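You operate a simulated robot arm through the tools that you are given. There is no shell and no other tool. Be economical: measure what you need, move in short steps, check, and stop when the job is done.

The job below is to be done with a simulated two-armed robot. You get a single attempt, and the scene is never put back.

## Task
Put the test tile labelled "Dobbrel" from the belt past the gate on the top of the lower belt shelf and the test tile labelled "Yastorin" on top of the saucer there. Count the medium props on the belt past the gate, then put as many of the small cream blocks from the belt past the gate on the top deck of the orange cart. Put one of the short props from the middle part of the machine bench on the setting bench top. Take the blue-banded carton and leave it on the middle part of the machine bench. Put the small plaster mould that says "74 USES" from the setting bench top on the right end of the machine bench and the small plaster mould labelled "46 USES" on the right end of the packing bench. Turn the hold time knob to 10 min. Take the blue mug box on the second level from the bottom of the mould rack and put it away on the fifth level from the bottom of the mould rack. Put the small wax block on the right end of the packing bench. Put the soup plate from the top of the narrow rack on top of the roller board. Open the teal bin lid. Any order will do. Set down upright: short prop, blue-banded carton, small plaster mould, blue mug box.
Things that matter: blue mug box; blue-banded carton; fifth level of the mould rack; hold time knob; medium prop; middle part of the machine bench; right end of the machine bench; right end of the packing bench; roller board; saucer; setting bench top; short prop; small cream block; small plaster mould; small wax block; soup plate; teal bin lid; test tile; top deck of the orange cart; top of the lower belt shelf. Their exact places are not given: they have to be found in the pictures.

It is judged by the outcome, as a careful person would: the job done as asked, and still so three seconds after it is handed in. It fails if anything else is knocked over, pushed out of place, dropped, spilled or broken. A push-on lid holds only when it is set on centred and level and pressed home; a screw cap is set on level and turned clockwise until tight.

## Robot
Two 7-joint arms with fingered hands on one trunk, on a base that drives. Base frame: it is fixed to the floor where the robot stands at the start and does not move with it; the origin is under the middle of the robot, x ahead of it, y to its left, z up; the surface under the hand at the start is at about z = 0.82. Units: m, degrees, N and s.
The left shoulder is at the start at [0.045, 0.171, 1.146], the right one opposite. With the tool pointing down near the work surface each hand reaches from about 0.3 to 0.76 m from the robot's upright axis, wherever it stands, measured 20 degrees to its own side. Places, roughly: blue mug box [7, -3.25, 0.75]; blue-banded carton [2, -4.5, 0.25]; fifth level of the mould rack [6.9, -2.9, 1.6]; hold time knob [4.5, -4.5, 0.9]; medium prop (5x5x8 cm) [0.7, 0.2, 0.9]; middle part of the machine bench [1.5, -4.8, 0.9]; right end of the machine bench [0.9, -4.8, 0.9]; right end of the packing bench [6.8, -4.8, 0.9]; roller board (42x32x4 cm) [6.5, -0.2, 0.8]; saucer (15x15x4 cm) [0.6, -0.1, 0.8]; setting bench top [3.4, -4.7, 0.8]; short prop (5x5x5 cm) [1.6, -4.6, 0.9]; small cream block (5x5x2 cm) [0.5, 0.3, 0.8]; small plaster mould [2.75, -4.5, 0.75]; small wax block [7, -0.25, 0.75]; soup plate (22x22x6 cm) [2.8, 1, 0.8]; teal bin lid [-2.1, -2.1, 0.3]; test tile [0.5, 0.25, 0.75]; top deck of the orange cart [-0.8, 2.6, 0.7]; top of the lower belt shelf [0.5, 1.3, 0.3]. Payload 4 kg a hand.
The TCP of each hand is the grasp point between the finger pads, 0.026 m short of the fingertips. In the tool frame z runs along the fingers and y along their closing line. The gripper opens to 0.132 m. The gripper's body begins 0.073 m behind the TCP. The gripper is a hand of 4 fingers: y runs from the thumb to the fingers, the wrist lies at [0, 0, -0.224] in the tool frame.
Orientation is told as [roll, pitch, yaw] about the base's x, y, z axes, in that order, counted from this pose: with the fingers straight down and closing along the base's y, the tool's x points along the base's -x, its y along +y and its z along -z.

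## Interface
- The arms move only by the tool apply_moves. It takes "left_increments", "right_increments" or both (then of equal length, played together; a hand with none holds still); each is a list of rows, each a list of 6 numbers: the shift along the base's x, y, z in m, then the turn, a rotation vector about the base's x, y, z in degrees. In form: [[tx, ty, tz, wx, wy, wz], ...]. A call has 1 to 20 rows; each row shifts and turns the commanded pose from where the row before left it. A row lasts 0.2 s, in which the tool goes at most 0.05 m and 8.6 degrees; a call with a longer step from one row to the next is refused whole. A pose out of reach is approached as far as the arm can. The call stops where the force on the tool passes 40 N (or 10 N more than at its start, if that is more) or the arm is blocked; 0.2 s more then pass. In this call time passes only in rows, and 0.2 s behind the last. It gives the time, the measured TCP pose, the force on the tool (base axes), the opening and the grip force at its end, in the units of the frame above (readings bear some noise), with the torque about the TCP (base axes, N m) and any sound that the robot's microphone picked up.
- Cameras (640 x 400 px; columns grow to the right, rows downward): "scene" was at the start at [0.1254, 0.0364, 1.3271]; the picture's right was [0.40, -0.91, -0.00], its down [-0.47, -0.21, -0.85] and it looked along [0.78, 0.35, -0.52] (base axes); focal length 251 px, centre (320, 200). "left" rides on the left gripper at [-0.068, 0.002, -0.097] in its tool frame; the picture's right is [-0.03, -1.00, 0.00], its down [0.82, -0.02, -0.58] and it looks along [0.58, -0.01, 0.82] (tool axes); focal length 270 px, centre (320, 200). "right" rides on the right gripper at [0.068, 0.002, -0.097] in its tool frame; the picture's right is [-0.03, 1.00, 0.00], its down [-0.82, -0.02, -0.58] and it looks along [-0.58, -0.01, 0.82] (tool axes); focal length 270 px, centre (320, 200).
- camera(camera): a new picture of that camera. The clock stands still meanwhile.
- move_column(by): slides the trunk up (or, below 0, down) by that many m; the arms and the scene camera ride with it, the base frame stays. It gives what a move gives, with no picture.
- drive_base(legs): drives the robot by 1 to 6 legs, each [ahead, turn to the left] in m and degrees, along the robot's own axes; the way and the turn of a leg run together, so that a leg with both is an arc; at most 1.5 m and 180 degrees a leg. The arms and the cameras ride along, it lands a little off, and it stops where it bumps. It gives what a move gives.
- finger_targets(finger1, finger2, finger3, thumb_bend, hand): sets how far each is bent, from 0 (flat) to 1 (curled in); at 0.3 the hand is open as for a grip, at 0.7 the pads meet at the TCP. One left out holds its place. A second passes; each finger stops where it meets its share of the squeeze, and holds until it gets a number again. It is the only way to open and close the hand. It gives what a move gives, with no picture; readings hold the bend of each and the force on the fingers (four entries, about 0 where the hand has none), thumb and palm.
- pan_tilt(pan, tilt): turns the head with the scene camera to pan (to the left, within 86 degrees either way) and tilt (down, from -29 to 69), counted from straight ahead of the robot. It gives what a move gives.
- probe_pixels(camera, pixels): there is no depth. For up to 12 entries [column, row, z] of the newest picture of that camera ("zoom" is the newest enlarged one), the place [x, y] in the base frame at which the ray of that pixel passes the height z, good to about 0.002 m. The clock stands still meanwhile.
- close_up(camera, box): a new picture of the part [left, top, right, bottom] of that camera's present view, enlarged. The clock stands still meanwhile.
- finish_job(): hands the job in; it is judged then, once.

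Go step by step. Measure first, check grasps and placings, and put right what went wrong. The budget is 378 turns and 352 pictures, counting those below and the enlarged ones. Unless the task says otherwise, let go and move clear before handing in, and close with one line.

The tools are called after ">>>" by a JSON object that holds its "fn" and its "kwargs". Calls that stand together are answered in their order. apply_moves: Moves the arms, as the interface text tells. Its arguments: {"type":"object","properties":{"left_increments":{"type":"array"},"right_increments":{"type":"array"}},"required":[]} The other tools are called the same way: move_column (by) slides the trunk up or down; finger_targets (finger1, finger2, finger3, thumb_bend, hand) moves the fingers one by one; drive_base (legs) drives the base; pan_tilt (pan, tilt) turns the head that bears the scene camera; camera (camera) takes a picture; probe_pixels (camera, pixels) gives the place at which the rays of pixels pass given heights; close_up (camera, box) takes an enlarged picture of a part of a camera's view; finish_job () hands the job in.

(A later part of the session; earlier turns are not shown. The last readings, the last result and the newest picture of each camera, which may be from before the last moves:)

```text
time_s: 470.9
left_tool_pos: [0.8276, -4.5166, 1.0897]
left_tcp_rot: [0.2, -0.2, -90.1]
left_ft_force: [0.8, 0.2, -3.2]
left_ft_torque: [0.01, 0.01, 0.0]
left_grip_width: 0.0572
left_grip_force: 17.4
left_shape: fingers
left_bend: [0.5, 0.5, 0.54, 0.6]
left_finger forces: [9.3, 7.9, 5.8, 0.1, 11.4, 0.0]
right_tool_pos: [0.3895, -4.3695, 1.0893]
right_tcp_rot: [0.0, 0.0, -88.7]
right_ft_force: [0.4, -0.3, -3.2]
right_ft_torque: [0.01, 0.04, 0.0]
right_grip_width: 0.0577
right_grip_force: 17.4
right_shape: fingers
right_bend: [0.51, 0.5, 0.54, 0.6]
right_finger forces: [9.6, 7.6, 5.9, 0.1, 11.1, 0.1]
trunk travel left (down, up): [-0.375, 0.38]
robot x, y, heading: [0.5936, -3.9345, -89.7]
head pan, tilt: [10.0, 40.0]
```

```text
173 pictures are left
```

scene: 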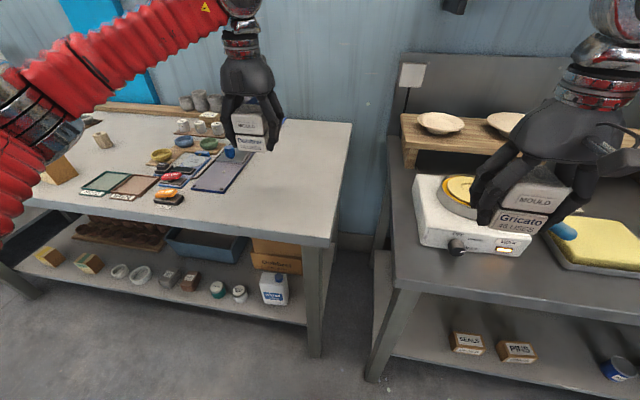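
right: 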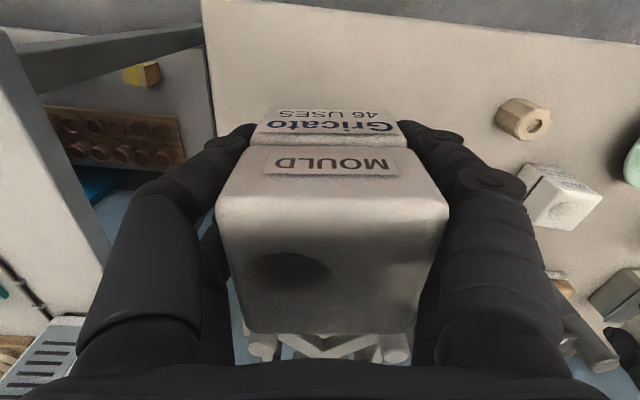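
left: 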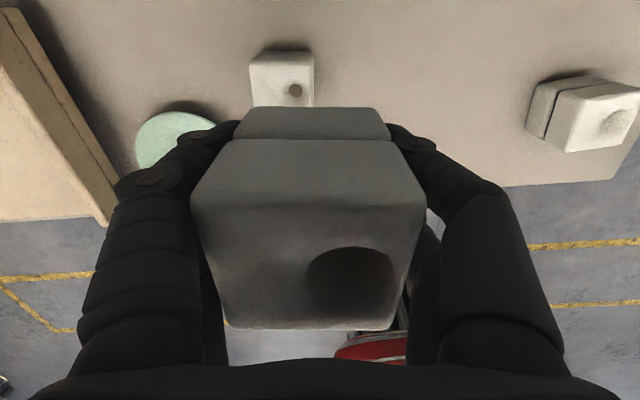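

>>> {"fn": "apply_moves", "kwargs": {"left_increments": [[0, -0.03, -0.02, 0, 0, 0], [0, 0, -0.045, 0, 0, 0], [0, 0, -0.045, 0, 0, 0], [0, 0, -0.04, 0, 0, 0], [0, 0, -0.012, 0, 0, 0], [0, 0, -0.006, 0, 0, 0]]}}

>>> {"fn": "close_up", "kwargs": {"camera": "scene", "box": [180, 100, 360, 230]}}

>>> {"fn": "apply_moves", "kwargs": {"left_increments": [[0, 0, -0.004, 0, 0, 0], [0, 0, -0.003, 0, 0, 0], [0, 0, -0.002, 0, 0, 0]]}}

```text
time_s: 472.3
left_tool_pos: [0.8274, -4.5486, 0.9213]
left_tcp_rot: [0.2, -0.3, -90.1]
left_ft_force: [0.1, -0.2, -2.5]
left_ft_torque: [-0.02, 0.02, -0.02]
left_grip_width: 0.0573
left_grip_force: 16.6
left_shape: fingers
left_bend: [0.5, 0.5, 0.54, 0.6]
left_finger forces: [9.4, 8.0, 5.9, 0.0, 11.3, 0.0]
right_tool_pos: [0.389, -4.3694, 1.0873]
right_tcp_rot: [-0.1, 0.0, -88.7]
right_ft_force: [-0.9, -0.7, -3.2]
right_ft_torque: [0.01, 0.0, 0.02]
right_grip_width: 0.0578
right_grip_force: 17.0
right_shape: fingers
right_bend: [0.51, 0.5, 0.54, 0.6]
right_finger forces: [9.5, 7.7, 5.8, 0.1, 11.2, 0.1]
trunk travel left (down, up): [-0.375, 0.38]
robot x, y, heading: [0.5952, -3.9344, -89.9]
head pan, tilt: [10.0, 40.0]
```

```text
3.08 times, centred on (270, 165) of scene
```

zoom: 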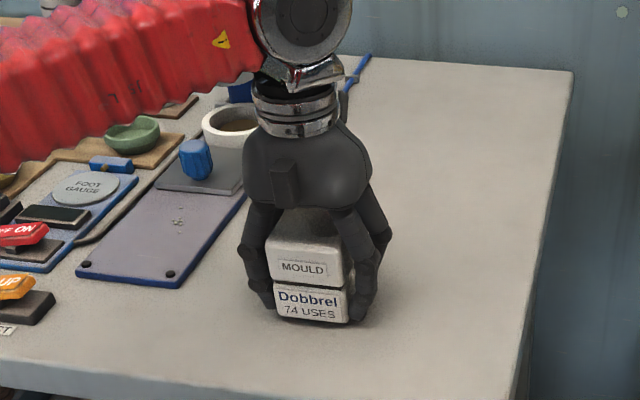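

```text
time_s: 473.1
left_tool_pos: [0.8265, -4.5473, 0.9131]
left_tcp_rot: [0.1, -0.3, -90.1]
left_ft_force: [1.7, -0.9, 6.7]
left_ft_torque: [0.19, 0.24, -0.06]
left_grip_width: 0.0575
left_grip_force: 19.6
left_shape: fingers
left_bend: [0.5, 0.5, 0.54, 0.6]
left_finger forces: [11.4, 9.5, 6.6, 0.0, 11.7, 0.0]
right_tool_pos: [0.39, -4.3693, 1.0906]
right_tcp_rot: [-0.1, 0.0, -88.7]
right_ft_force: [0.5, -0.9, -3.8]
right_ft_torque: [0.02, 0.02, -0.01]
right_grip_width: 0.0576
right_grip_force: 17.1
right_shape: fingers
right_bend: [0.51, 0.5, 0.54, 0.6]
right_finger forces: [9.6, 7.6, 5.9, 0.0, 11.1, 0.1]
trunk travel left (down, up): [-0.375, 0.38]
robot x, y, heading: [0.5965, -3.9329, -89.8]
head pan, tilt: [10.0, 40.0]
```

Contact. Release, rise, check.

>>> {"fn": "finger_targets", "kwargs": {"hand": "left", "finger1": 0.42, "finger2": 0.42, "finger3": 0.42, "thumb_bend": 0.42}}

>>> {"fn": "apply_moves", "kwargs": {"left_increments": [[0, 0, 0.03, 0, 0, 0], [0, 0, 0.045, 0, 0, 0], [0, 0, 0.045, 0, 0, 0], [0, 0, 0.045, 0, 0, 0], [0, 0.02, 0.04, 0, 0, 0], [0, 0.04, 0, 0, 0, 0], [0, 0.04, 0, 0, 0, 0], [0, 0.04, 0, 0, 0, 0]]}}

>>> {"fn": "close_up", "kwargs": {"camera": "scene", "box": [100, 80, 360, 250]}}

```text
time_s: 474.1
left_tool_pos: [0.8271, -4.5475, 0.9123]
left_tcp_rot: [0.2, -0.1, -90.1]
left_ft_force: [1.1, -0.8, 0.3]
left_ft_torque: [-0.02, -0.01, -0.02]
left_grip_width: 0.0927
left_grip_force: 0.4
left_shape: fingers
left_bend: [0.42, 0.42, 0.42, 0.42]
left_finger forces: [0.7, 0.1, 0.1, 0.0, 0.1, 0.1]
right_tool_pos: [0.3892, -4.3699, 1.0883]
right_tcp_rot: [-0.1, 0.0, -88.6]
right_ft_force: [-0.4, -0.3, -2.7]
right_ft_torque: [0.01, 0.04, 0.01]
right_grip_width: 0.0576
right_grip_force: 16.9
right_shape: fingers
right_bend: [0.51, 0.5, 0.54, 0.6]
right_finger forces: [9.7, 7.6, 5.9, 0.1, 11.2, 0.0]
trunk travel left (down, up): [-0.375, 0.38]
robot x, y, heading: [0.5922, -3.9365, -89.6]
head pan, tilt: [10.0, 40.0]
```

```text
time_s: 475.9
left_tool_pos: [0.8263, -4.4092, 1.1163]
left_tcp_rot: [0.2, -0.2, -90.0]
left_ft_force: [-0.1, 0.4, -0.5]
left_ft_torque: [0.02, 0.02, 0.05]
left_grip_width: 0.093
left_grip_force: 0.1
left_shape: fingers
left_bend: [0.42, 0.42, 0.42, 0.42]
left_finger forces: [0.1, 0.0, 0.1, 0.0, 0.0, 0.0]
right_tool_pos: [0.3883, -4.3684, 1.0876]
right_tcp_rot: [-0.1, -0.1, -88.8]
right_ft_force: [0.4, 0.8, -3.9]
right_ft_torque: [0.04, -0.01, 0.0]
right_grip_width: 0.0575
right_grip_force: 17.5
right_shape: fingers
right_bend: [0.51, 0.5, 0.54, 0.6]
right_finger forces: [9.5, 7.6, 5.9, 0.0, 11.2, 0.0]
trunk travel left (down, up): [-0.375, 0.38]
robot x, y, heading: [0.5934, -3.936, -89.5]
head pan, tilt: [10.0, 40.0]
```

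```text
2.35 times, centred on (230, 165) of scene
```

zoom: 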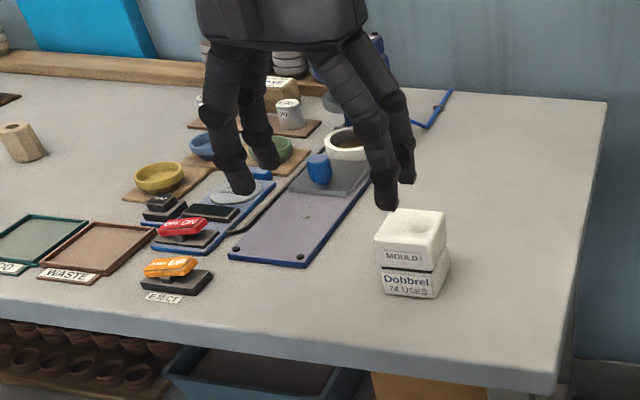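

Mould 74 stands on the right end. Now drive along the aisle toward the hold-time knob near x 4.5.

>>> {"fn": "drive_base", "kwargs": {"legs": [[-0.35, 0], [0, 28], [0.03, 0], [0, 27]]}}

>>> {"fn": "drive_base", "kwargs": {"legs": [[0, 30], [1.3, 0]]}}

>>> {"fn": "pan_tilt", "kwargs": {"pan": -10, "tilt": 20}}

>>> {"fn": "camera", "kwargs": {"camera": "scene"}}

```text
time_s: 481.7
left_tool_pos: [1.1291, -3.6914, 1.1159]
left_tcp_rot: [0.2, -0.2, -35.1]
left_ft_force: [-0.2, 0.0, 0.6]
left_ft_torque: [0.01, -0.01, -0.02]
left_grip_width: 0.0928
left_grip_force: 0.1
left_shape: fingers
left_bend: [0.42, 0.42, 0.42, 0.42]
left_finger forces: [0.0, 0.0, 0.1, 0.1, 0.0, 0.0]
right_tool_pos: [0.8468, -4.026, 1.0894]
right_tcp_rot: [0.0, 0.0, -33.4]
right_ft_force: [0.4, 0.9, -2.5]
right_ft_torque: [0.03, 0.0, 0.0]
right_grip_width: 0.0576
right_grip_force: 16.9
right_shape: fingers
right_bend: [0.51, 0.5, 0.54, 0.6]
right_finger forces: [9.2, 7.5, 5.9, 0.0, 10.8, 0.0]
trunk travel left (down, up): [-0.375, 0.38]
robot x, y, heading: [0.5789, -3.6483, -34.7]
head pan, tilt: [10.0, 40.0]
```

```text
time_s: 490.0
left_tool_pos: [2.3795, -3.5128, 1.115]
left_tcp_rot: [0.2, -0.2, -4.6]
left_ft_force: [0.3, -0.3, -0.3]
left_ft_torque: [-0.02, 0.01, 0.0]
left_grip_width: 0.0933
left_grip_force: 0.0
left_shape: fingers
left_bend: [0.42, 0.42, 0.42, 0.42]
left_finger forces: [0.0, 0.0, 0.0, 0.0, 0.1, 0.0]
right_tool_pos: [2.3044, -3.9432, 1.0884]
right_tcp_rot: [0.0, 0.1, -3.1]
right_ft_force: [0.5, -0.4, -2.8]
right_ft_torque: [-0.01, 0.0, 0.0]
right_grip_width: 0.0579
right_grip_force: 16.6
right_shape: fingers
right_bend: [0.51, 0.5, 0.54, 0.6]
right_finger forces: [9.8, 7.5, 5.7, 0.0, 11.5, 0.1]
trunk travel left (down, up): [-0.375, 0.38]
robot x, y, heading: [1.8824, -3.7518, -4.3]
head pan, tilt: [10.0, 40.0]
```

```text
time_s: 490.8
left_tool_pos: [2.3796, -3.5118, 1.1172]
left_tcp_rot: [0.2, -0.1, -4.7]
left_ft_force: [-0.1, -1.0, -0.4]
left_ft_torque: [-0.01, 0.04, 0.0]
left_grip_width: 0.0931
left_grip_force: 0.2
left_shape: fingers
left_bend: [0.42, 0.42, 0.42, 0.42]
left_finger forces: [0.1, 0.1, 0.0, 0.0, 0.1, 0.1]
right_tool_pos: [2.3054, -3.9448, 1.0899]
right_tcp_rot: [0.0, 0.0, -3.1]
right_ft_force: [-1.1, 0.5, -3.8]
right_ft_torque: [-0.03, -0.03, 0.03]
right_grip_width: 0.0577
right_grip_force: 16.9
right_shape: fingers
right_bend: [0.51, 0.5, 0.54, 0.6]
right_finger forces: [9.8, 7.5, 5.7, 0.0, 11.5, 0.0]
trunk travel left (down, up): [-0.375, 0.38]
robot x, y, heading: [1.8859, -3.7563, -4.4]
head pan, tilt: [-10.0, 20.0]
```

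```text
170 pictures are left
```

scene: 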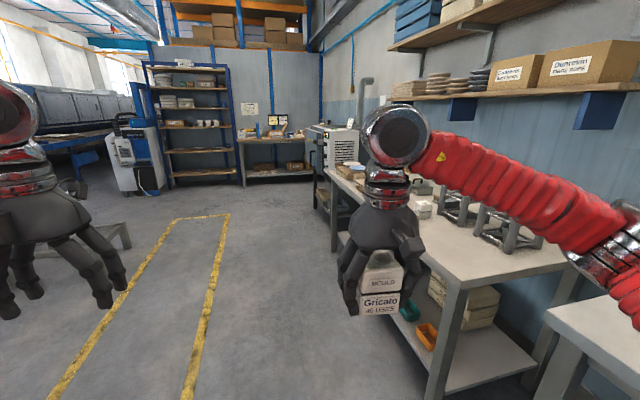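

The kiln (335,150), packing bench (275,150) and mould rack (195,125) are ahead. Drive forward.

>>> {"fn": "drive_base", "kwargs": {"legs": [[0, 7], [1.4, 0], [1.1, 0]]}}

>>> {"fn": "pan_tilt", "kwargs": {"pan": -60, "tilt": 25}}

>>> {"fn": "camera", "kwargs": {"camera": "scene"}}

>>> {"fn": "pan_tilt", "kwargs": {"pan": 0, "tilt": 20}}

>>> {"fn": "camera", "kwargs": {"camera": "scene"}}

```text
time_s: 504.0
left_tool_pos: [4.8748, -3.3515, 1.1179]
left_tcp_rot: [0.2, -0.2, 2.2]
left_ft_force: [-0.6, 0.1, -0.5]
left_ft_torque: [-0.02, -0.01, 0.0]
left_grip_width: 0.0932
left_grip_force: 0.1
left_shape: fingers
left_bend: [0.42, 0.42, 0.42, 0.42]
left_finger forces: [0.1, 0.1, 0.0, 0.1, 0.0, 0.0]
right_tool_pos: [4.8525, -3.789, 1.0904]
right_tcp_rot: [0.0, -0.2, 3.7]
right_ft_force: [-0.2, -0.1, -3.4]
right_ft_torque: [-0.02, -0.02, 0.02]
right_grip_width: 0.0577
right_grip_force: 17.2
right_shape: fingers
right_bend: [0.51, 0.5, 0.54, 0.6]
right_finger forces: [9.6, 7.5, 5.7, 0.0, 11.4, 0.1]
trunk travel left (down, up): [-0.375, 0.38]
robot x, y, heading: [4.4102, -3.6455, 2.8]
head pan, tilt: [-10.0, 20.0]
```

```text
time_s: 505.2
left_tool_pos: [4.8749, -3.3512, 1.1181]
left_tcp_rot: [0.1, -0.2, 2.2]
left_ft_force: [-0.4, -0.2, -0.4]
left_ft_torque: [-0.04, -0.01, 0.01]
left_grip_width: 0.0929
left_grip_force: 0.1
left_shape: fingers
left_bend: [0.42, 0.42, 0.42, 0.42]
left_finger forces: [0.1, 0.0, 0.0, 0.1, 0.1, 0.0]
right_tool_pos: [4.8532, -3.7884, 1.0908]
right_tcp_rot: [0.0, 0.0, 3.7]
right_ft_force: [0.4, -0.1, -3.4]
right_ft_torque: [0.01, 0.01, -0.01]
right_grip_width: 0.0574
right_grip_force: 17.4
right_shape: fingers
right_bend: [0.51, 0.5, 0.54, 0.6]
right_finger forces: [9.6, 7.4, 5.7, 0.0, 11.3, 0.0]
trunk travel left (down, up): [-0.375, 0.38]
robot x, y, heading: [4.4103, -3.6496, 2.2]
head pan, tilt: [-60.0, 25.0]
```

```text
169 pictures are left
```

scene: 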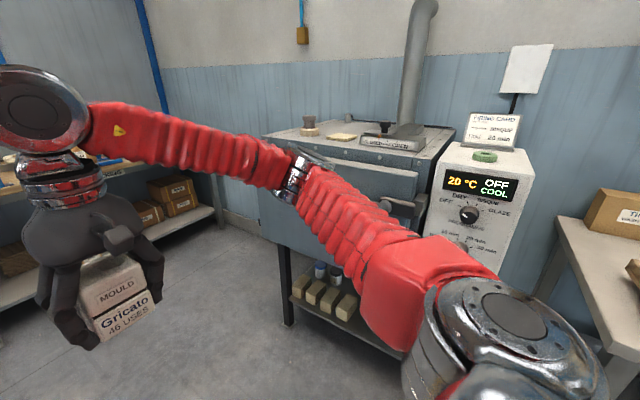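

```text
time_s: 506.5
left_tool_pos: [4.8746, -3.3515, 1.118]
left_tcp_rot: [0.2, -0.3, 2.2]
left_ft_force: [0.3, -0.7, 0.0]
left_ft_torque: [-0.01, 0.02, 0.04]
left_grip_width: 0.0934
left_grip_force: 0.2
left_shape: fingers
left_bend: [0.42, 0.42, 0.42, 0.42]
left_finger forces: [0.1, 0.0, 0.0, 0.0, 0.0, 0.0]
right_tool_pos: [4.8518, -3.7885, 1.0887]
right_tcp_rot: [0.0, 0.0, 3.8]
right_ft_force: [0.0, 0.7, -2.2]
right_ft_torque: [-0.02, 0.0, 0.0]
right_grip_width: 0.0578
right_grip_force: 17.6
right_shape: fingers
right_bend: [0.51, 0.5, 0.54, 0.6]
right_finger forces: [9.6, 7.4, 5.6, 0.0, 11.3, 0.0]
trunk travel left (down, up): [-0.375, 0.38]
robot x, y, heading: [4.4125, -3.6502, 2.4]
head pan, tilt: [0.0, 20.0]
```

```text
168 pictures are left
```

scene: 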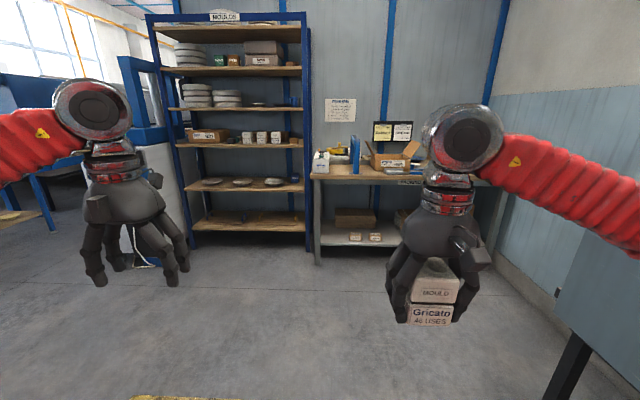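

The packing bench is on the far wall (310–430,170), its right end toward the south. Measure it and the rack from here.

>>> {"fn": "probe_pixels", "kwargs": {"camera": "scene", "pixels": [[313, 179, 0.85], [318, 265, 0.0], [480, 180, 0.85], [196, 248, 0.0], [305, 230, 0.15], [310, 228, 0.0]]}}

>>> {"fn": "close_up", "kwargs": {"camera": "scene", "box": [140, 0, 330, 250]}}

>>> {"fn": "close_up", "kwargs": {"camera": "scene", "box": [300, 110, 520, 270]}}

```text
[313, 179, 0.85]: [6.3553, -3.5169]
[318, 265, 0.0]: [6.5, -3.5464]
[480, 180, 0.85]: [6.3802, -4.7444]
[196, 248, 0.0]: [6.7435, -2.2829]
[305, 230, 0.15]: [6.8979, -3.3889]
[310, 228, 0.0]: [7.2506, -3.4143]
```

```text
1.60 times, centred on (235, 125) of scene
```

zoom: 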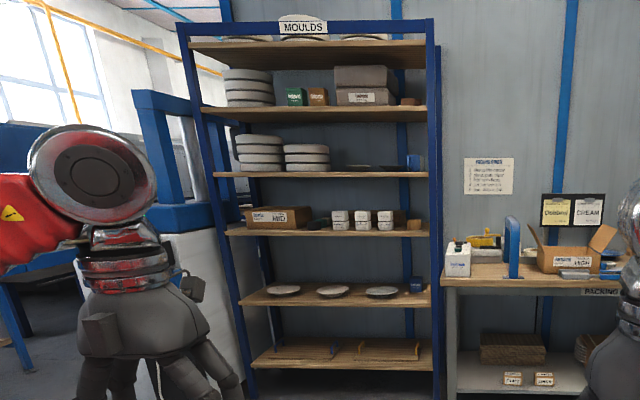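

```text
2.50 times, centred on (410, 190) of scene
```

zoom: 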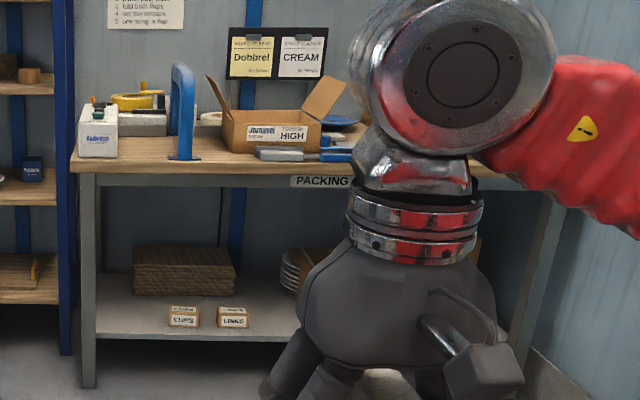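

Bench front x≈6.38, y −3.5…−4.9. Pull the left hand in, then drive to its right end.

>>> {"fn": "apply_moves", "kwargs": {"left_increments": [[-0.04, 0, 0, 0, 0, 0], [-0.04, 0, 0, 0, 0, 0], [-0.04, 0, 0, 0, 0, 0]]}}

>>> {"fn": "drive_base", "kwargs": {"legs": [[1.0, 0], [0, -28], [0.03, 0], [0, -28]]}}

>>> {"fn": "pan_tilt", "kwargs": {"pan": 10, "tilt": 35}}

>>> {"fn": "camera", "kwargs": {"camera": "scene"}}

```text
time_s: 507.3
left_tool_pos: [4.7533, -3.3527, 1.1193]
left_tcp_rot: [0.2, -0.3, 2.2]
left_ft_force: [-0.7, 0.4, 0.4]
left_ft_torque: [-0.02, -0.02, -0.01]
left_grip_width: 0.093
left_grip_force: 0.1
left_shape: fingers
left_bend: [0.42, 0.42, 0.42, 0.42]
left_finger forces: [0.1, 0.1, 0.0, 0.0, 0.0, 0.0]
right_tool_pos: [4.8522, -3.789, 1.0912]
right_tcp_rot: [0.0, -0.2, 3.6]
right_ft_force: [-0.1, 0.8, -3.1]
right_ft_torque: [-0.04, 0.0, -0.02]
right_grip_width: 0.0576
right_grip_force: 17.4
right_shape: fingers
right_bend: [0.51, 0.5, 0.54, 0.6]
right_finger forces: [9.7, 7.5, 5.7, 0.0, 11.3, 0.1]
trunk travel left (down, up): [-0.375, 0.38]
robot x, y, heading: [4.4098, -3.6517, 2.4]
head pan, tilt: [0.0, 20.0]
```

```text
time_s: 515.8
left_tool_pos: [5.8569, -3.7095, 1.1192]
left_tcp_rot: [0.3, -0.2, -50.0]
left_ft_force: [0.4, -1.4, 0.6]
left_ft_torque: [0.07, -0.04, 0.01]
left_grip_width: 0.093
left_grip_force: 0.0
left_shape: fingers
left_bend: [0.42, 0.42, 0.42, 0.42]
left_finger forces: [0.1, 0.0, 0.1, 0.0, 0.0, 0.0]
right_tool_pos: [5.5719, -4.0528, 1.09]
right_tcp_rot: [0.1, 0.0, -48.8]
right_ft_force: [0.0, -0.8, -2.6]
right_ft_torque: [0.07, -0.03, 0.0]
right_grip_width: 0.0576
right_grip_force: 17.2
right_shape: fingers
right_bend: [0.5, 0.5, 0.54, 0.6]
right_finger forces: [9.1, 7.8, 5.7, 0.1, 11.4, 0.0]
trunk travel left (down, up): [-0.375, 0.38]
robot x, y, heading: [5.4488, -3.5821, -51.9]
head pan, tilt: [0.0, 20.0]
stopped in leg 4: the robot was blocked; the commanded pose is now the measured one
```

```text
time_s: 516.6
left_tool_pos: [5.8595, -3.7054, 1.1193]
left_tcp_rot: [0.2, -0.1, -50.1]
left_ft_force: [-0.1, -0.6, 0.2]
left_ft_torque: [0.04, 0.02, 0.0]
left_grip_width: 0.0931
left_grip_force: 0.0
left_shape: fingers
left_bend: [0.42, 0.42, 0.42, 0.42]
left_finger forces: [0.1, 0.0, 0.1, 0.1, 0.0, 0.0]
right_tool_pos: [5.5719, -4.049, 1.0915]
right_tcp_rot: [0.0, 0.0, -48.7]
right_ft_force: [0.7, 0.3, -2.3]
right_ft_torque: [0.04, 0.02, 0.0]
right_grip_width: 0.0577
right_grip_force: 16.9
right_shape: fingers
right_bend: [0.5, 0.5, 0.54, 0.6]
right_finger forces: [9.1, 8.0, 5.6, 0.0, 11.4, 0.1]
trunk travel left (down, up): [-0.375, 0.38]
robot x, y, heading: [5.4472, -3.5842, -51.6]
head pan, tilt: [10.0, 35.0]
```

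```text
165 pictures are left
```

scene: 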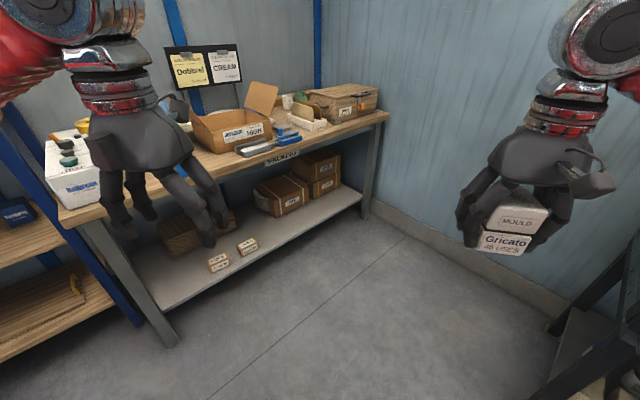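

>>> {"fn": "close_up", "kwargs": {"camera": "scene", "box": [220, 70, 420, 190]}}

>>> {"fn": "probe_pixels", "kwargs": {"camera": "scene", "pixels": [[388, 114, 0.88], [60, 232, 0.88], [360, 122, 0.88], [330, 128, 0.88], [365, 216, 0.0], [178, 345, 0.0]]}}

```text
3.20 times, centred on (320, 130) of scene
```

zoom: 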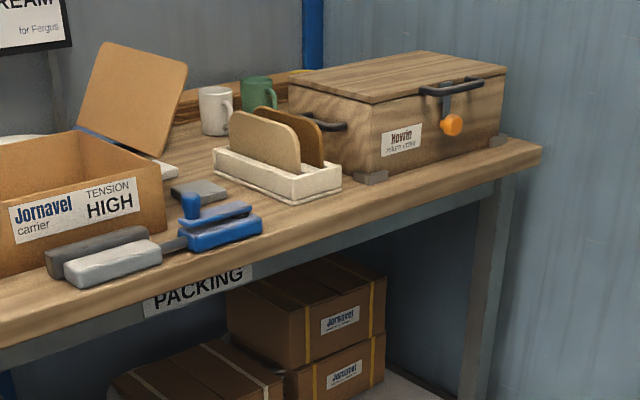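

```text
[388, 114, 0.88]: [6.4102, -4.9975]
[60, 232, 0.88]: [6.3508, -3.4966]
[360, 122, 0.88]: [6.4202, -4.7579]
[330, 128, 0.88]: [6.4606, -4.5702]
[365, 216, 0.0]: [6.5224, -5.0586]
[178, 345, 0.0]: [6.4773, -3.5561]
```

>>> {"fn": "probe_pixels", "kwargs": {"camera": "zoom", "pixels": [[372, 184, 0.88], [498, 143, 0.88], [292, 202, 0.88], [341, 186, 0.88], [262, 236, 0.88], [540, 158, 0.88], [400, 215, 0.88], [450, 192, 0.88]]}}

```text
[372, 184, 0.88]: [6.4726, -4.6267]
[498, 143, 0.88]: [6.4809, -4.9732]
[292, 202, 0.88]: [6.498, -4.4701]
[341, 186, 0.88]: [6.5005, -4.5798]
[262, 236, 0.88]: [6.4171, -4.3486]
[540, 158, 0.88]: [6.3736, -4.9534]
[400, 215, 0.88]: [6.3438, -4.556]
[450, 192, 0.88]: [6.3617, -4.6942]
```

>>> {"fn": "probe_pixels", "kwargs": {"camera": "scene", "pixels": [[553, 333, 0.0], [615, 290, 0.0], [535, 395, 0.0], [638, 270, 0.5]]}}

>>> {"fn": "pan_tilt", "kwargs": {"pan": -40, "tilt": 35}}

>>> {"fn": "camera", "kwargs": {"camera": "scene"}}

```text
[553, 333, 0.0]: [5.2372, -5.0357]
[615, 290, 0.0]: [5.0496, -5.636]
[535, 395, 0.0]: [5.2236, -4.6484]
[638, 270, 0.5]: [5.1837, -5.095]
```

```text
time_s: 517.8
left_tool_pos: [5.8586, -3.7062, 1.119]
left_tcp_rot: [0.2, -0.2, -50.1]
left_ft_force: [0.6, 0.4, 0.6]
left_ft_torque: [0.01, 0.01, -0.02]
left_grip_width: 0.0933
left_grip_force: 0.1
left_shape: fingers
left_bend: [0.42, 0.42, 0.42, 0.42]
left_finger forces: [0.0, 0.0, 0.1, 0.1, 0.0, 0.0]
right_tool_pos: [5.5732, -4.0489, 1.0912]
right_tcp_rot: [0.0, 0.1, -48.7]
right_ft_force: [0.4, 0.4, -2.6]
right_ft_torque: [0.0, 0.02, -0.02]
right_grip_width: 0.0576
right_grip_force: 17.4
right_shape: fingers
right_bend: [0.5, 0.5, 0.54, 0.6]
right_finger forces: [9.2, 7.8, 5.6, 0.0, 11.5, 0.0]
trunk travel left (down, up): [-0.375, 0.38]
robot x, y, heading: [5.4479, -3.588, -51.7]
head pan, tilt: [-40.0, 35.0]
```

```text
163 pictures are left
```

scene: 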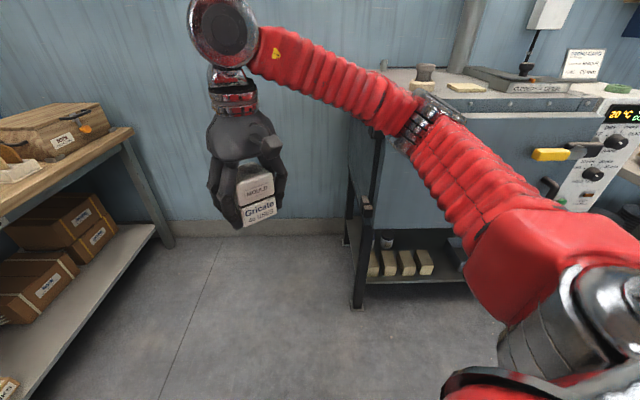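

Gap to the kiln (x 5.22) is sufficient. Turn −19° and drive 1.0 m, then turn left to face the bench.

>>> {"fn": "drive_base", "kwargs": {"legs": [[0, -19], [1.0, 0]]}}

>>> {"fn": "drive_base", "kwargs": {"legs": [[0, 24], [0.0, 12]]}}

>>> {"fn": "drive_base", "kwargs": {"legs": [[0, 24], [0.0, 12]]}}

>>> {"fn": "pan_tilt", "kwargs": {"pan": -10, "tilt": 45}}

>>> {"fn": "camera", "kwargs": {"camera": "scene"}}

```text
time_s: 524.1
left_tool_pos: [6.1197, -4.7669, 1.1179]
left_tcp_rot: [0.2, -0.3, -69.4]
left_ft_force: [0.3, -0.3, 0.2]
left_ft_torque: [0.01, 0.02, 0.01]
left_grip_width: 0.0933
left_grip_force: 0.0
left_shape: fingers
left_bend: [0.42, 0.42, 0.42, 0.42]
left_finger forces: [0.0, 0.0, 0.0, 0.0, 0.0, 0.1]
right_tool_pos: [5.7354, -4.9965, 1.0899]
right_tcp_rot: [0.0, 0.0, -68.0]
right_ft_force: [0.2, 0.1, -2.4]
right_ft_torque: [0.08, -0.01, 0.03]
right_grip_width: 0.0579
right_grip_force: 16.7
right_shape: fingers
right_bend: [0.5, 0.5, 0.54, 0.6]
right_finger forces: [9.2, 7.6, 5.8, 0.0, 11.1, 0.1]
trunk travel left (down, up): [-0.375, 0.38]
robot x, y, heading: [5.7709, -4.5159, -71.3]
head pan, tilt: [-40.0, 35.0]
```

```text
time_s: 526.7
left_tool_pos: [6.1948, -4.5065, 1.1209]
left_tcp_rot: [-0.1, -0.7, -33.4]
left_ft_force: [-0.5, 0.0, 0.2]
left_ft_torque: [0.03, -0.02, -0.02]
left_grip_width: 0.0932
left_grip_force: 0.1
left_shape: fingers
left_bend: [0.42, 0.42, 0.42, 0.42]
left_finger forces: [0.0, 0.0, 0.0, 0.1, 0.1, 0.0]
right_tool_pos: [6.0179, -4.9183, 1.0957]
right_tcp_rot: [-0.2, -0.4, -32.0]
right_ft_force: [0.0, 0.0, -3.4]
right_ft_torque: [-0.01, 0.04, 0.01]
right_grip_width: 0.0576
right_grip_force: 16.5
right_shape: fingers
right_bend: [0.5, 0.5, 0.54, 0.6]
right_finger forces: [9.0, 7.8, 5.8, 0.0, 10.8, 0.0]
trunk travel left (down, up): [-0.375, 0.38]
robot x, y, heading: [5.7573, -4.5355, -35.2]
head pan, tilt: [-40.0, 35.0]
```

```text
time_s: 529.3
left_tool_pos: [6.1035, -4.2604, 1.119]
left_tcp_rot: [0.1, -0.3, 2.3]
left_ft_force: [-0.5, 0.5, 0.1]
left_ft_torque: [0.0, 0.01, -0.04]
left_grip_width: 0.0934
left_grip_force: 0.1
left_shape: fingers
left_bend: [0.42, 0.42, 0.42, 0.42]
left_finger forces: [0.1, 0.0, 0.1, 0.1, 0.0, 0.1]
right_tool_pos: [6.201, -4.697, 1.0909]
right_tcp_rot: [0.0, 0.0, 3.6]
right_ft_force: [-0.6, 0.4, -4.1]
right_ft_torque: [-0.03, 0.04, -0.01]
right_grip_width: 0.0576
right_grip_force: 16.7
right_shape: fingers
right_bend: [0.5, 0.5, 0.54, 0.6]
right_finger forces: [9.1, 7.5, 5.9, 0.1, 10.8, 0.0]
trunk travel left (down, up): [-0.375, 0.38]
robot x, y, heading: [5.7589, -4.5645, 0.6]
head pan, tilt: [-40.0, 35.0]
```

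```text
time_s: 530.3
left_tool_pos: [6.1033, -4.2595, 1.1208]
left_tcp_rot: [0.1, -0.2, 2.3]
left_ft_force: [0.5, 0.3, -0.1]
left_ft_torque: [-0.02, 0.01, -0.05]
left_grip_width: 0.0931
left_grip_force: 0.0
left_shape: fingers
left_bend: [0.42, 0.42, 0.42, 0.42]
left_finger forces: [0.1, 0.1, 0.0, 0.0, 0.0, 0.0]
right_tool_pos: [6.2007, -4.6958, 1.0935]
right_tcp_rot: [-0.1, 0.0, 3.7]
right_ft_force: [-0.1, 0.6, -2.6]
right_ft_torque: [-0.05, 0.02, 0.01]
right_grip_width: 0.0579
right_grip_force: 17.1
right_shape: fingers
right_bend: [0.5, 0.5, 0.54, 0.6]
right_finger forces: [9.5, 7.3, 5.9, 0.0, 10.9, 0.0]
trunk travel left (down, up): [-0.375, 0.38]
robot x, y, heading: [5.7589, -4.5636, 0.3]
head pan, tilt: [-10.0, 45.0]
```

```text
162 pictures are left
```

scene: 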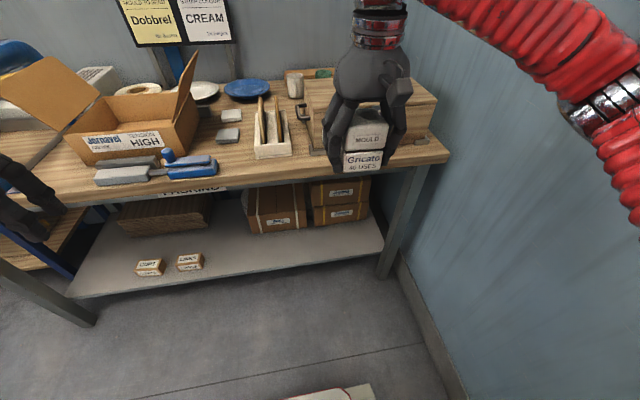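

>>> {"fn": "close_up", "kwargs": {"camera": "scene", "box": [240, 60, 460, 200]}}

>>> {"fn": "camera", "kwargs": {"camera": "right"}}

>>> {"fn": "probe_pixels", "kwargs": {"camera": "scene", "pixels": [[448, 163, 0.88], [300, 184, 0.88], [256, 158, 0.88], [291, 155, 0.88], [310, 152, 0.88], [432, 140, 0.88], [400, 168, 0.88]]}}

```text
2.86 times, centred on (350, 130) of scene
```

zoom: 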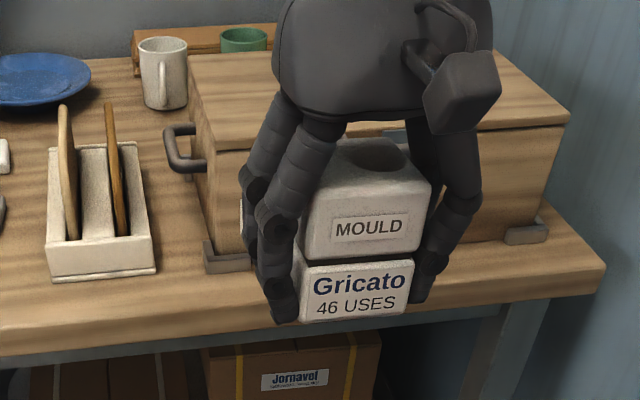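

```text
160 pictures are left
```

right: 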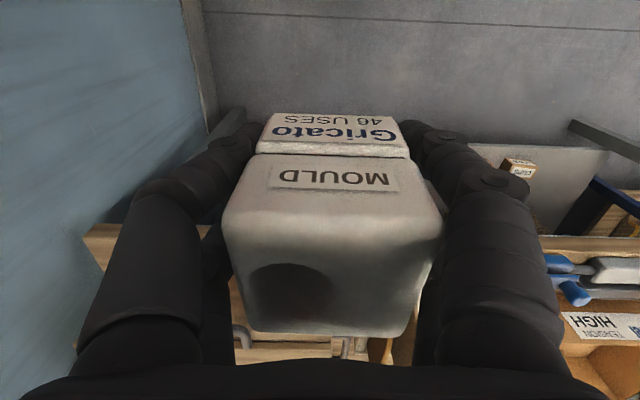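

```text
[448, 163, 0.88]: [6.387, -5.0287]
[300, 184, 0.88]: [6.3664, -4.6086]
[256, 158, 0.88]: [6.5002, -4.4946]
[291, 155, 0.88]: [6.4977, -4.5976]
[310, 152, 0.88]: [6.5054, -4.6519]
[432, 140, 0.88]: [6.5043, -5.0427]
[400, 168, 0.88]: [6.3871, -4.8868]
```

Strip in front of the chest: x 6.37…6.49. Move the mould to (6.43, −4.80) and lower.

>>> {"fn": "apply_moves", "kwargs": {"right_increments": [[0.04, -0.02, 0, 0, 0, -1], [0.04, -0.02, 0, 0, 0, -1], [0.04, -0.02, 0, 0, 0, -1], [0.04, -0.02, 0, 0, 0, 0], [0.04, -0.02, 0, 0, 0, 0], [0.03, -0.005, 0, 0, 0, 0], [0, 0, -0.045, 0, 0, 0], [0, 0, -0.045, 0, 0, 0], [0, 0, -0.04, 0, 0, 0]]}}

>>> {"fn": "close_up", "kwargs": {"camera": "scene", "box": [240, 60, 460, 200]}}

>>> {"fn": "camera", "kwargs": {"camera": "right"}}

```text
time_s: 532.3
left_tool_pos: [6.104, -4.2621, 1.1203]
left_tcp_rot: [0.2, -0.2, 2.2]
left_ft_force: [1.2, 1.1, -0.7]
left_ft_torque: [0.03, 0.02, -0.05]
left_grip_width: 0.0929
left_grip_force: 0.1
left_shape: fingers
left_bend: [0.42, 0.42, 0.42, 0.42]
left_finger forces: [0.0, 0.0, 0.1, 0.1, 0.1, 0.0]
right_tool_pos: [6.4322, -4.8019, 0.9624]
right_tcp_rot: [0.0, 0.0, 0.6]
right_ft_force: [-0.1, -1.1, -2.3]
right_ft_torque: [-0.02, 0.04, 0.01]
right_grip_width: 0.0576
right_grip_force: 15.8
right_shape: fingers
right_bend: [0.5, 0.5, 0.54, 0.6]
right_finger forces: [9.2, 7.1, 5.6, 0.0, 10.7, 0.0]
trunk travel left (down, up): [-0.375, 0.38]
robot x, y, heading: [5.761, -4.5674, 0.6]
head pan, tilt: [-10.0, 45.0]
```

```text
2.86 times, centred on (350, 130) of scene
```

zoom: 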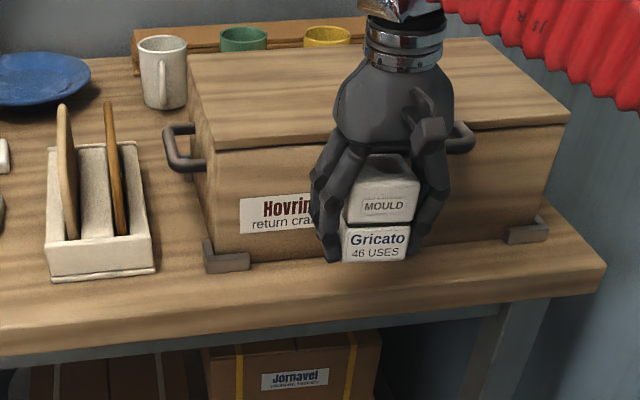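

```text
158 pictures are left
```

right: 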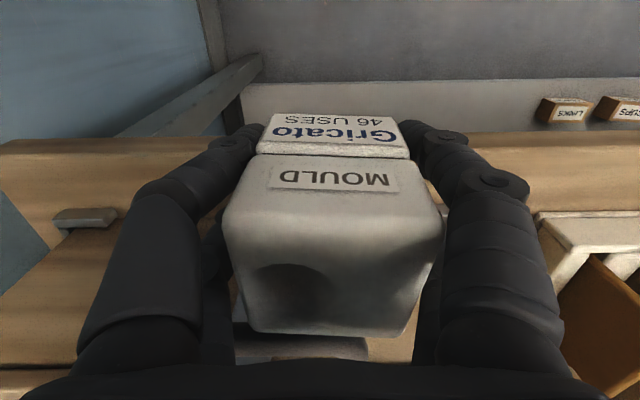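

The chest's front lock is near y≈−4.80; raise, shift to y≈−4.895 and slightly outward, then lower.

>>> {"fn": "apply_moves", "kwargs": {"right_increments": [[-0.02, 0, 0.03, 0, 0, 0], [0, 0, 0.045, 0, 0, 0], [0, 0, 0.04, 0, 0, 0], [0, -0.045, 0, 0, 0, 0], [0, -0.045, 0, 0, 0, 0]]}}

>>> {"fn": "close_up", "kwargs": {"camera": "scene", "box": [240, 60, 460, 200]}}

```text
time_s: 533.5
left_tool_pos: [6.1043, -4.2603, 1.1196]
left_tcp_rot: [0.3, -0.3, 2.3]
left_ft_force: [0.0, -0.4, 0.1]
left_ft_torque: [0.0, -0.02, 0.04]
left_grip_width: 0.0929
left_grip_force: 0.0
left_shape: fingers
left_bend: [0.42, 0.42, 0.42, 0.42]
left_finger forces: [0.0, 0.0, 0.0, 0.0, 0.0, 0.0]
right_tool_pos: [6.4081, -4.8927, 1.0762]
right_tcp_rot: [0.0, 0.0, 0.7]
right_ft_force: [-0.3, -1.0, -3.7]
right_ft_torque: [0.01, -0.01, -0.03]
right_grip_width: 0.0575
right_grip_force: 16.5
right_shape: fingers
right_bend: [0.5, 0.5, 0.54, 0.6]
right_finger forces: [9.1, 7.1, 5.6, 0.0, 10.7, 0.1]
trunk travel left (down, up): [-0.375, 0.38]
robot x, y, heading: [5.7583, -4.5676, 0.5]
head pan, tilt: [-10.0, 45.0]
```

```text
2.86 times, centred on (350, 130) of scene
```

zoom: 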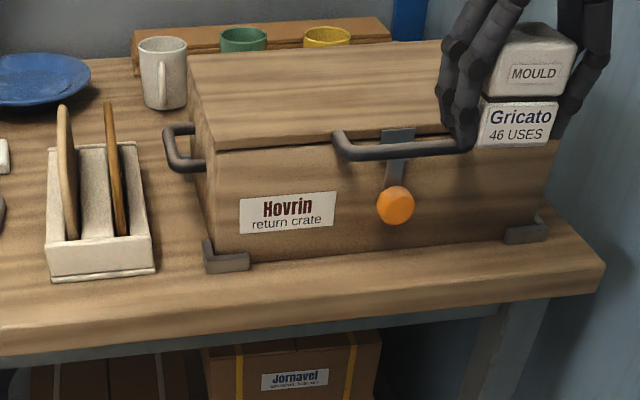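

Handle and lock span y −4.77…−4.91. The free stretch is y −4.62…−4.75: move to y −4.68 and lower there.

>>> {"fn": "apply_moves", "kwargs": {"right_increments": [[-0.01, 0.045, 0, 0, 0, 0], [0, 0.045, 0, 0, 0, 0], [0, 0.045, 0, 0, 0, 0], [0, 0.045, 0, 0, 0, 0], [0.015, 0.033, 0, 0, 0, 0], [0, 0, -0.045, 0, 0, 0], [0, 0, -0.045, 0, 0, 0], [0, 0, -0.04, 0, 0, 0]]}}

>>> {"fn": "close_up", "kwargs": {"camera": "scene", "box": [240, 60, 460, 200]}}

```text
time_s: 535.3
left_tool_pos: [6.104, -4.2611, 1.1197]
left_tcp_rot: [0.1, -0.2, 2.2]
left_ft_force: [-0.3, -0.3, -0.3]
left_ft_torque: [0.01, 0.0, 0.01]
left_grip_width: 0.0928
left_grip_force: 0.1
left_shape: fingers
left_bend: [0.42, 0.42, 0.42, 0.42]
left_finger forces: [0.0, 0.0, 0.0, 0.0, 0.0, 0.1]
right_tool_pos: [6.4182, -4.6793, 0.9449]
right_tcp_rot: [0.0, 0.0, 0.6]
right_ft_force: [0.2, 0.3, -3.2]
right_ft_torque: [-0.01, 0.0, 0.02]
right_grip_width: 0.0577
right_grip_force: 16.4
right_shape: fingers
right_bend: [0.5, 0.5, 0.54, 0.6]
right_finger forces: [9.1, 7.2, 5.6, 0.0, 10.6, 0.1]
trunk travel left (down, up): [-0.375, 0.38]
robot x, y, heading: [5.7577, -4.5656, 0.5]
head pan, tilt: [-10.0, 45.0]
```

```text
2.86 times, centred on (350, 130) of scene
```

zoom: 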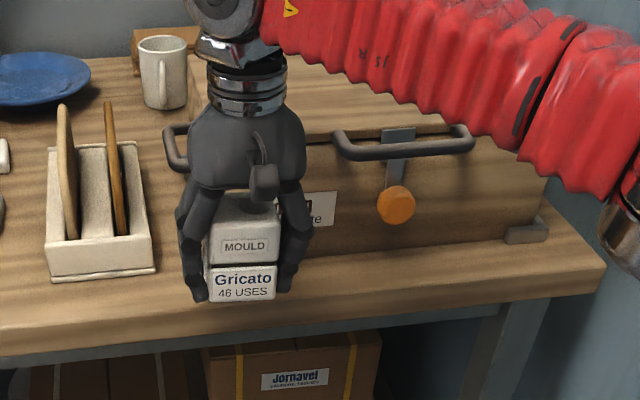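

>>> {"fn": "apply_moves", "kwargs": {"right_increments": [[0, 0, -0.012, 0, 0, 0], [0, 0, -0.008, 0, 0, 0], [0, 0, -0.005, 0, 0, 0]]}}

>>> {"fn": "apply_moves", "kwargs": {"right_increments": [[0, 0, -0.005, 0, 0, 0], [0, 0, -0.004, 0, 0, 0], [0, 0, -0.003, 0, 0, 0]]}}

```text
time_s: 536.1
left_tool_pos: [6.1035, -4.2606, 1.1197]
left_tcp_rot: [0.0, -0.1, 2.3]
left_ft_force: [0.3, 0.4, 0.7]
left_ft_torque: [-0.02, -0.03, 0.01]
left_grip_width: 0.0927
left_grip_force: 0.1
left_shape: fingers
left_bend: [0.42, 0.42, 0.42, 0.42]
left_finger forces: [0.0, 0.0, 0.0, 0.0, 0.0, 0.1]
right_tool_pos: [6.4167, -4.6777, 0.9203]
right_tcp_rot: [-0.1, -0.1, 0.6]
right_ft_force: [0.2, -0.2, -3.2]
right_ft_torque: [-0.01, 0.03, 0.04]
right_grip_width: 0.0579
right_grip_force: 17.0
right_shape: fingers
right_bend: [0.5, 0.5, 0.54, 0.6]
right_finger forces: [9.0, 7.2, 5.6, 0.1, 10.7, 0.1]
trunk travel left (down, up): [-0.375, 0.38]
robot x, y, heading: [5.7569, -4.5627, 0.5]
head pan, tilt: [-10.0, 45.0]
```

```text
time_s: 536.9
left_tool_pos: [6.1037, -4.2604, 1.1199]
left_tcp_rot: [0.0, -0.2, 2.2]
left_ft_force: [0.0, 0.3, -0.8]
left_ft_torque: [-0.01, 0.0, 0.01]
left_grip_width: 0.093
left_grip_force: 0.2
left_shape: fingers
left_bend: [0.42, 0.42, 0.42, 0.42]
left_finger forces: [0.1, 0.0, 0.1, 0.0, 0.0, 0.0]
right_tool_pos: [6.416, -4.6799, 0.9088]
right_tcp_rot: [0.1, -0.1, 0.7]
right_ft_force: [0.1, -1.0, -3.2]
right_ft_torque: [0.01, 0.0, 0.0]
right_grip_width: 0.0577
right_grip_force: 16.9
right_shape: fingers
right_bend: [0.5, 0.5, 0.54, 0.6]
right_finger forces: [9.2, 7.2, 5.6, 0.0, 10.6, 0.0]
trunk travel left (down, up): [-0.375, 0.38]
robot x, y, heading: [5.7551, -4.5664, 0.5]
head pan, tilt: [-10.0, 45.0]
```

>>> {"fn": "apply_moves", "kwargs": {"right_increments": [[0, 0, -0.004, 0, 0, 0], [0, 0, -0.004, 0, 0, 0], [0, 0, -0.004, 0, 0, 0]]}}

>>> {"fn": "close_up", "kwargs": {"camera": "scene", "box": [270, 100, 370, 180]}}

```text
time_s: 537.7
left_tool_pos: [6.1041, -4.2609, 1.1188]
left_tcp_rot: [0.0, -0.2, 2.2]
left_ft_force: [-0.5, 0.3, 0.2]
left_ft_torque: [-0.01, 0.01, 0.01]
left_grip_width: 0.0932
left_grip_force: 0.0
left_shape: fingers
left_bend: [0.42, 0.42, 0.42, 0.42]
left_finger forces: [0.0, 0.1, 0.0, 0.0, 0.0, 0.0]
right_tool_pos: [6.4148, -4.6809, 0.8975]
right_tcp_rot: [-0.2, 0.0, 0.6]
right_ft_force: [-0.9, 0.6, -4.0]
right_ft_torque: [-0.07, 0.03, 0.03]
right_grip_width: 0.0577
right_grip_force: 16.0
right_shape: fingers
right_bend: [0.5, 0.5, 0.54, 0.6]
right_finger forces: [9.1, 7.2, 5.6, 0.1, 10.7, 0.0]
trunk travel left (down, up): [-0.375, 0.38]
robot x, y, heading: [5.7579, -4.5636, 0.6]
head pan, tilt: [-10.0, 45.0]
```

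```text
5.00 times, centred on (320, 140) of scene
```

zoom: 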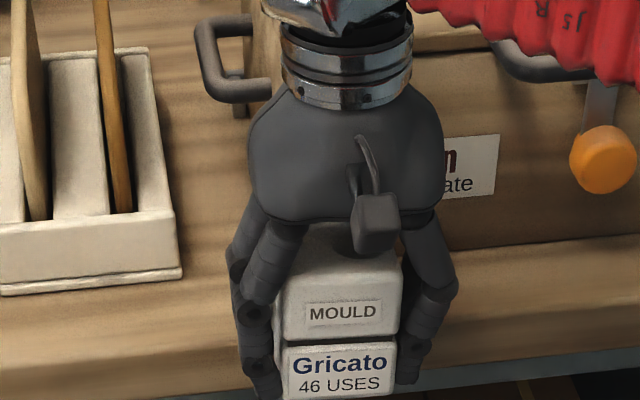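

The mould is still unsupported: triangulating both views gives bench top z≈0.82 and front edge x≈6.46, so I'm in front of the edge. Raise, drive 0.1 m forward, and re-measure.

>>> {"fn": "apply_moves", "kwargs": {"right_increments": [[-0.02, 0, 0.03, 0, 0, 0], [0, 0, 0.045, 0, 0, 0], [0, 0, 0.045, 0, 0, 0], [0, 0, 0.045, 0, 0, 0]]}}

>>> {"fn": "drive_base", "kwargs": {"legs": [[0.1, 0]]}}

>>> {"fn": "camera", "kwargs": {"camera": "scene"}}

>>> {"fn": "camera", "kwargs": {"camera": "right"}}

```text
time_s: 538.7
left_tool_pos: [6.1027, -4.2598, 1.1199]
left_tcp_rot: [0.0, -0.4, 2.3]
left_ft_force: [-0.4, -0.1, -0.3]
left_ft_torque: [0.01, 0.01, -0.02]
left_grip_width: 0.0931
left_grip_force: 0.0
left_shape: fingers
left_bend: [0.42, 0.42, 0.42, 0.42]
left_finger forces: [0.0, 0.1, 0.1, 0.1, 0.0, 0.0]
right_tool_pos: [6.3948, -4.6784, 1.0642]
right_tcp_rot: [-0.1, 0.0, 0.6]
right_ft_force: [0.2, -0.2, -2.6]
right_ft_torque: [-0.03, 0.04, 0.0]
right_grip_width: 0.0575
right_grip_force: 16.6
right_shape: fingers
right_bend: [0.5, 0.5, 0.54, 0.6]
right_finger forces: [9.2, 7.3, 5.6, 0.0, 10.7, 0.0]
trunk travel left (down, up): [-0.375, 0.38]
robot x, y, heading: [5.7558, -4.565, 0.4]
head pan, tilt: [-10.0, 45.0]
```

```text
time_s: 539.8
left_tool_pos: [6.2067, -4.2585, 1.1173]
left_tcp_rot: [0.1, -0.1, 2.4]
left_ft_force: [1.3, 0.8, -0.9]
left_ft_torque: [0.0, 0.03, -0.01]
left_grip_width: 0.0932
left_grip_force: 0.0
left_shape: fingers
left_bend: [0.42, 0.42, 0.42, 0.42]
left_finger forces: [0.0, 0.0, 0.0, 0.1, 0.1, 0.1]
right_tool_pos: [6.4993, -4.6769, 1.0619]
right_tcp_rot: [-0.1, 0.1, 0.6]
right_ft_force: [1.6, -1.0, -3.9]
right_ft_torque: [-0.02, 0.02, 0.01]
right_grip_width: 0.0575
right_grip_force: 16.2
right_shape: fingers
right_bend: [0.5, 0.5, 0.54, 0.6]
right_finger forces: [9.1, 7.2, 5.7, 0.0, 10.6, 0.0]
trunk travel left (down, up): [-0.375, 0.38]
robot x, y, heading: [5.8578, -4.5612, 0.7]
head pan, tilt: [-10.0, 45.0]
```

```text
154 pictures are left
```

scene: 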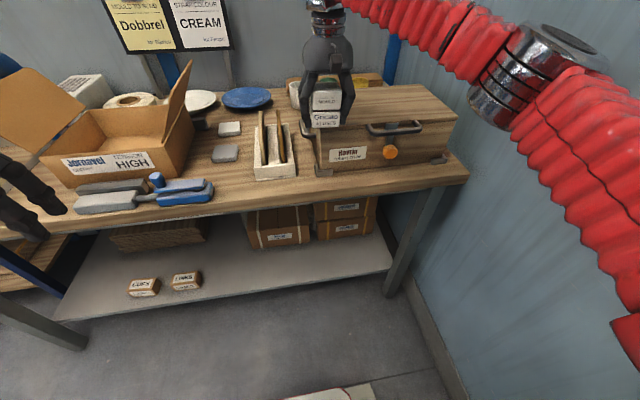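

```text
153 pictures are left
```

right: 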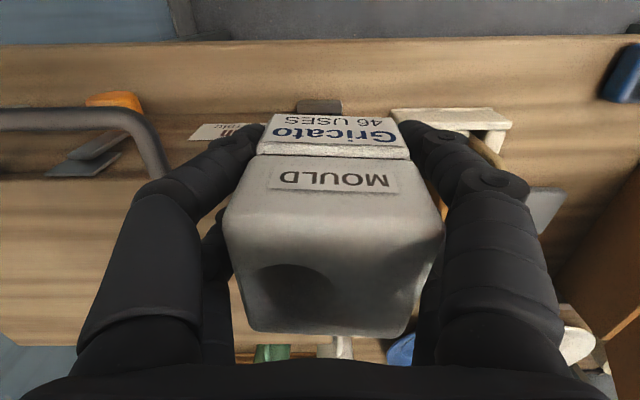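

>>> {"fn": "probe_pixels", "kwargs": {"camera": "right", "pixels": [[320, 42, 0.82], [320, 42, 0.85], [320, 105, 0.83], [400, 112, 0.86], [250, 125, 0.9]]}}

>>> {"fn": "probe_pixels", "kwargs": {"camera": "scene", "pixels": [[270, 206, 0.82], [270, 206, 0.85], [324, 174, 0.82], [324, 174, 0.85], [256, 178, 0.82], [296, 176, 0.82], [468, 178, 0.82]]}}

```text
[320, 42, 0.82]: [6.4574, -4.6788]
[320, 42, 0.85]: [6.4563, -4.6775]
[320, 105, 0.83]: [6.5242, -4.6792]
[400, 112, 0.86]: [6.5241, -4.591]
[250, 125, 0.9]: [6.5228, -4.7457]
```

```text
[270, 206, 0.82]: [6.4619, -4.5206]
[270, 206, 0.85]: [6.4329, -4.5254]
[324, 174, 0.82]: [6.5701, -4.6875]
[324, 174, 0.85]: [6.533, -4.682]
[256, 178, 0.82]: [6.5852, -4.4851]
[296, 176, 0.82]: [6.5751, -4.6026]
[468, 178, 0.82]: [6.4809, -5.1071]
```

>>> {"fn": "close_up", "kwargs": {"camera": "scene", "box": [240, 120, 480, 220]}}

>>> {"fn": "close_up", "kwargs": {"camera": "right", "box": [180, 20, 540, 180]}}

```text
2.67 times, centred on (360, 170) of scene
```

zoom: 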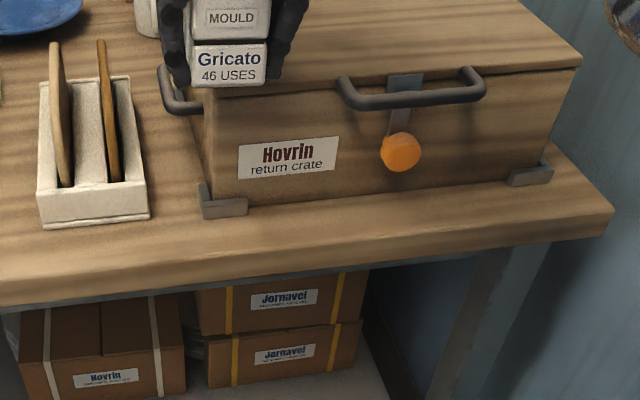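

```text
1.78 times, centred on (360, 100) of right
```

zoom: 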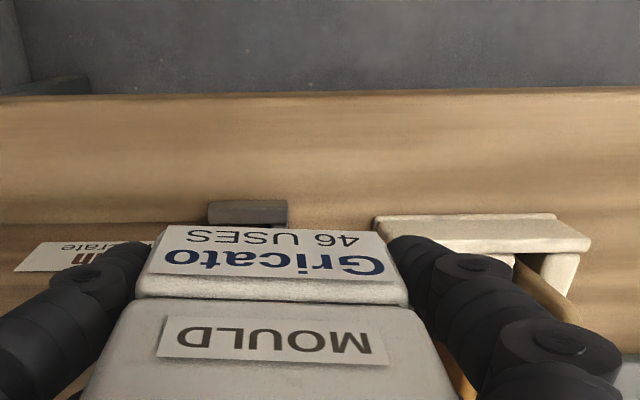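

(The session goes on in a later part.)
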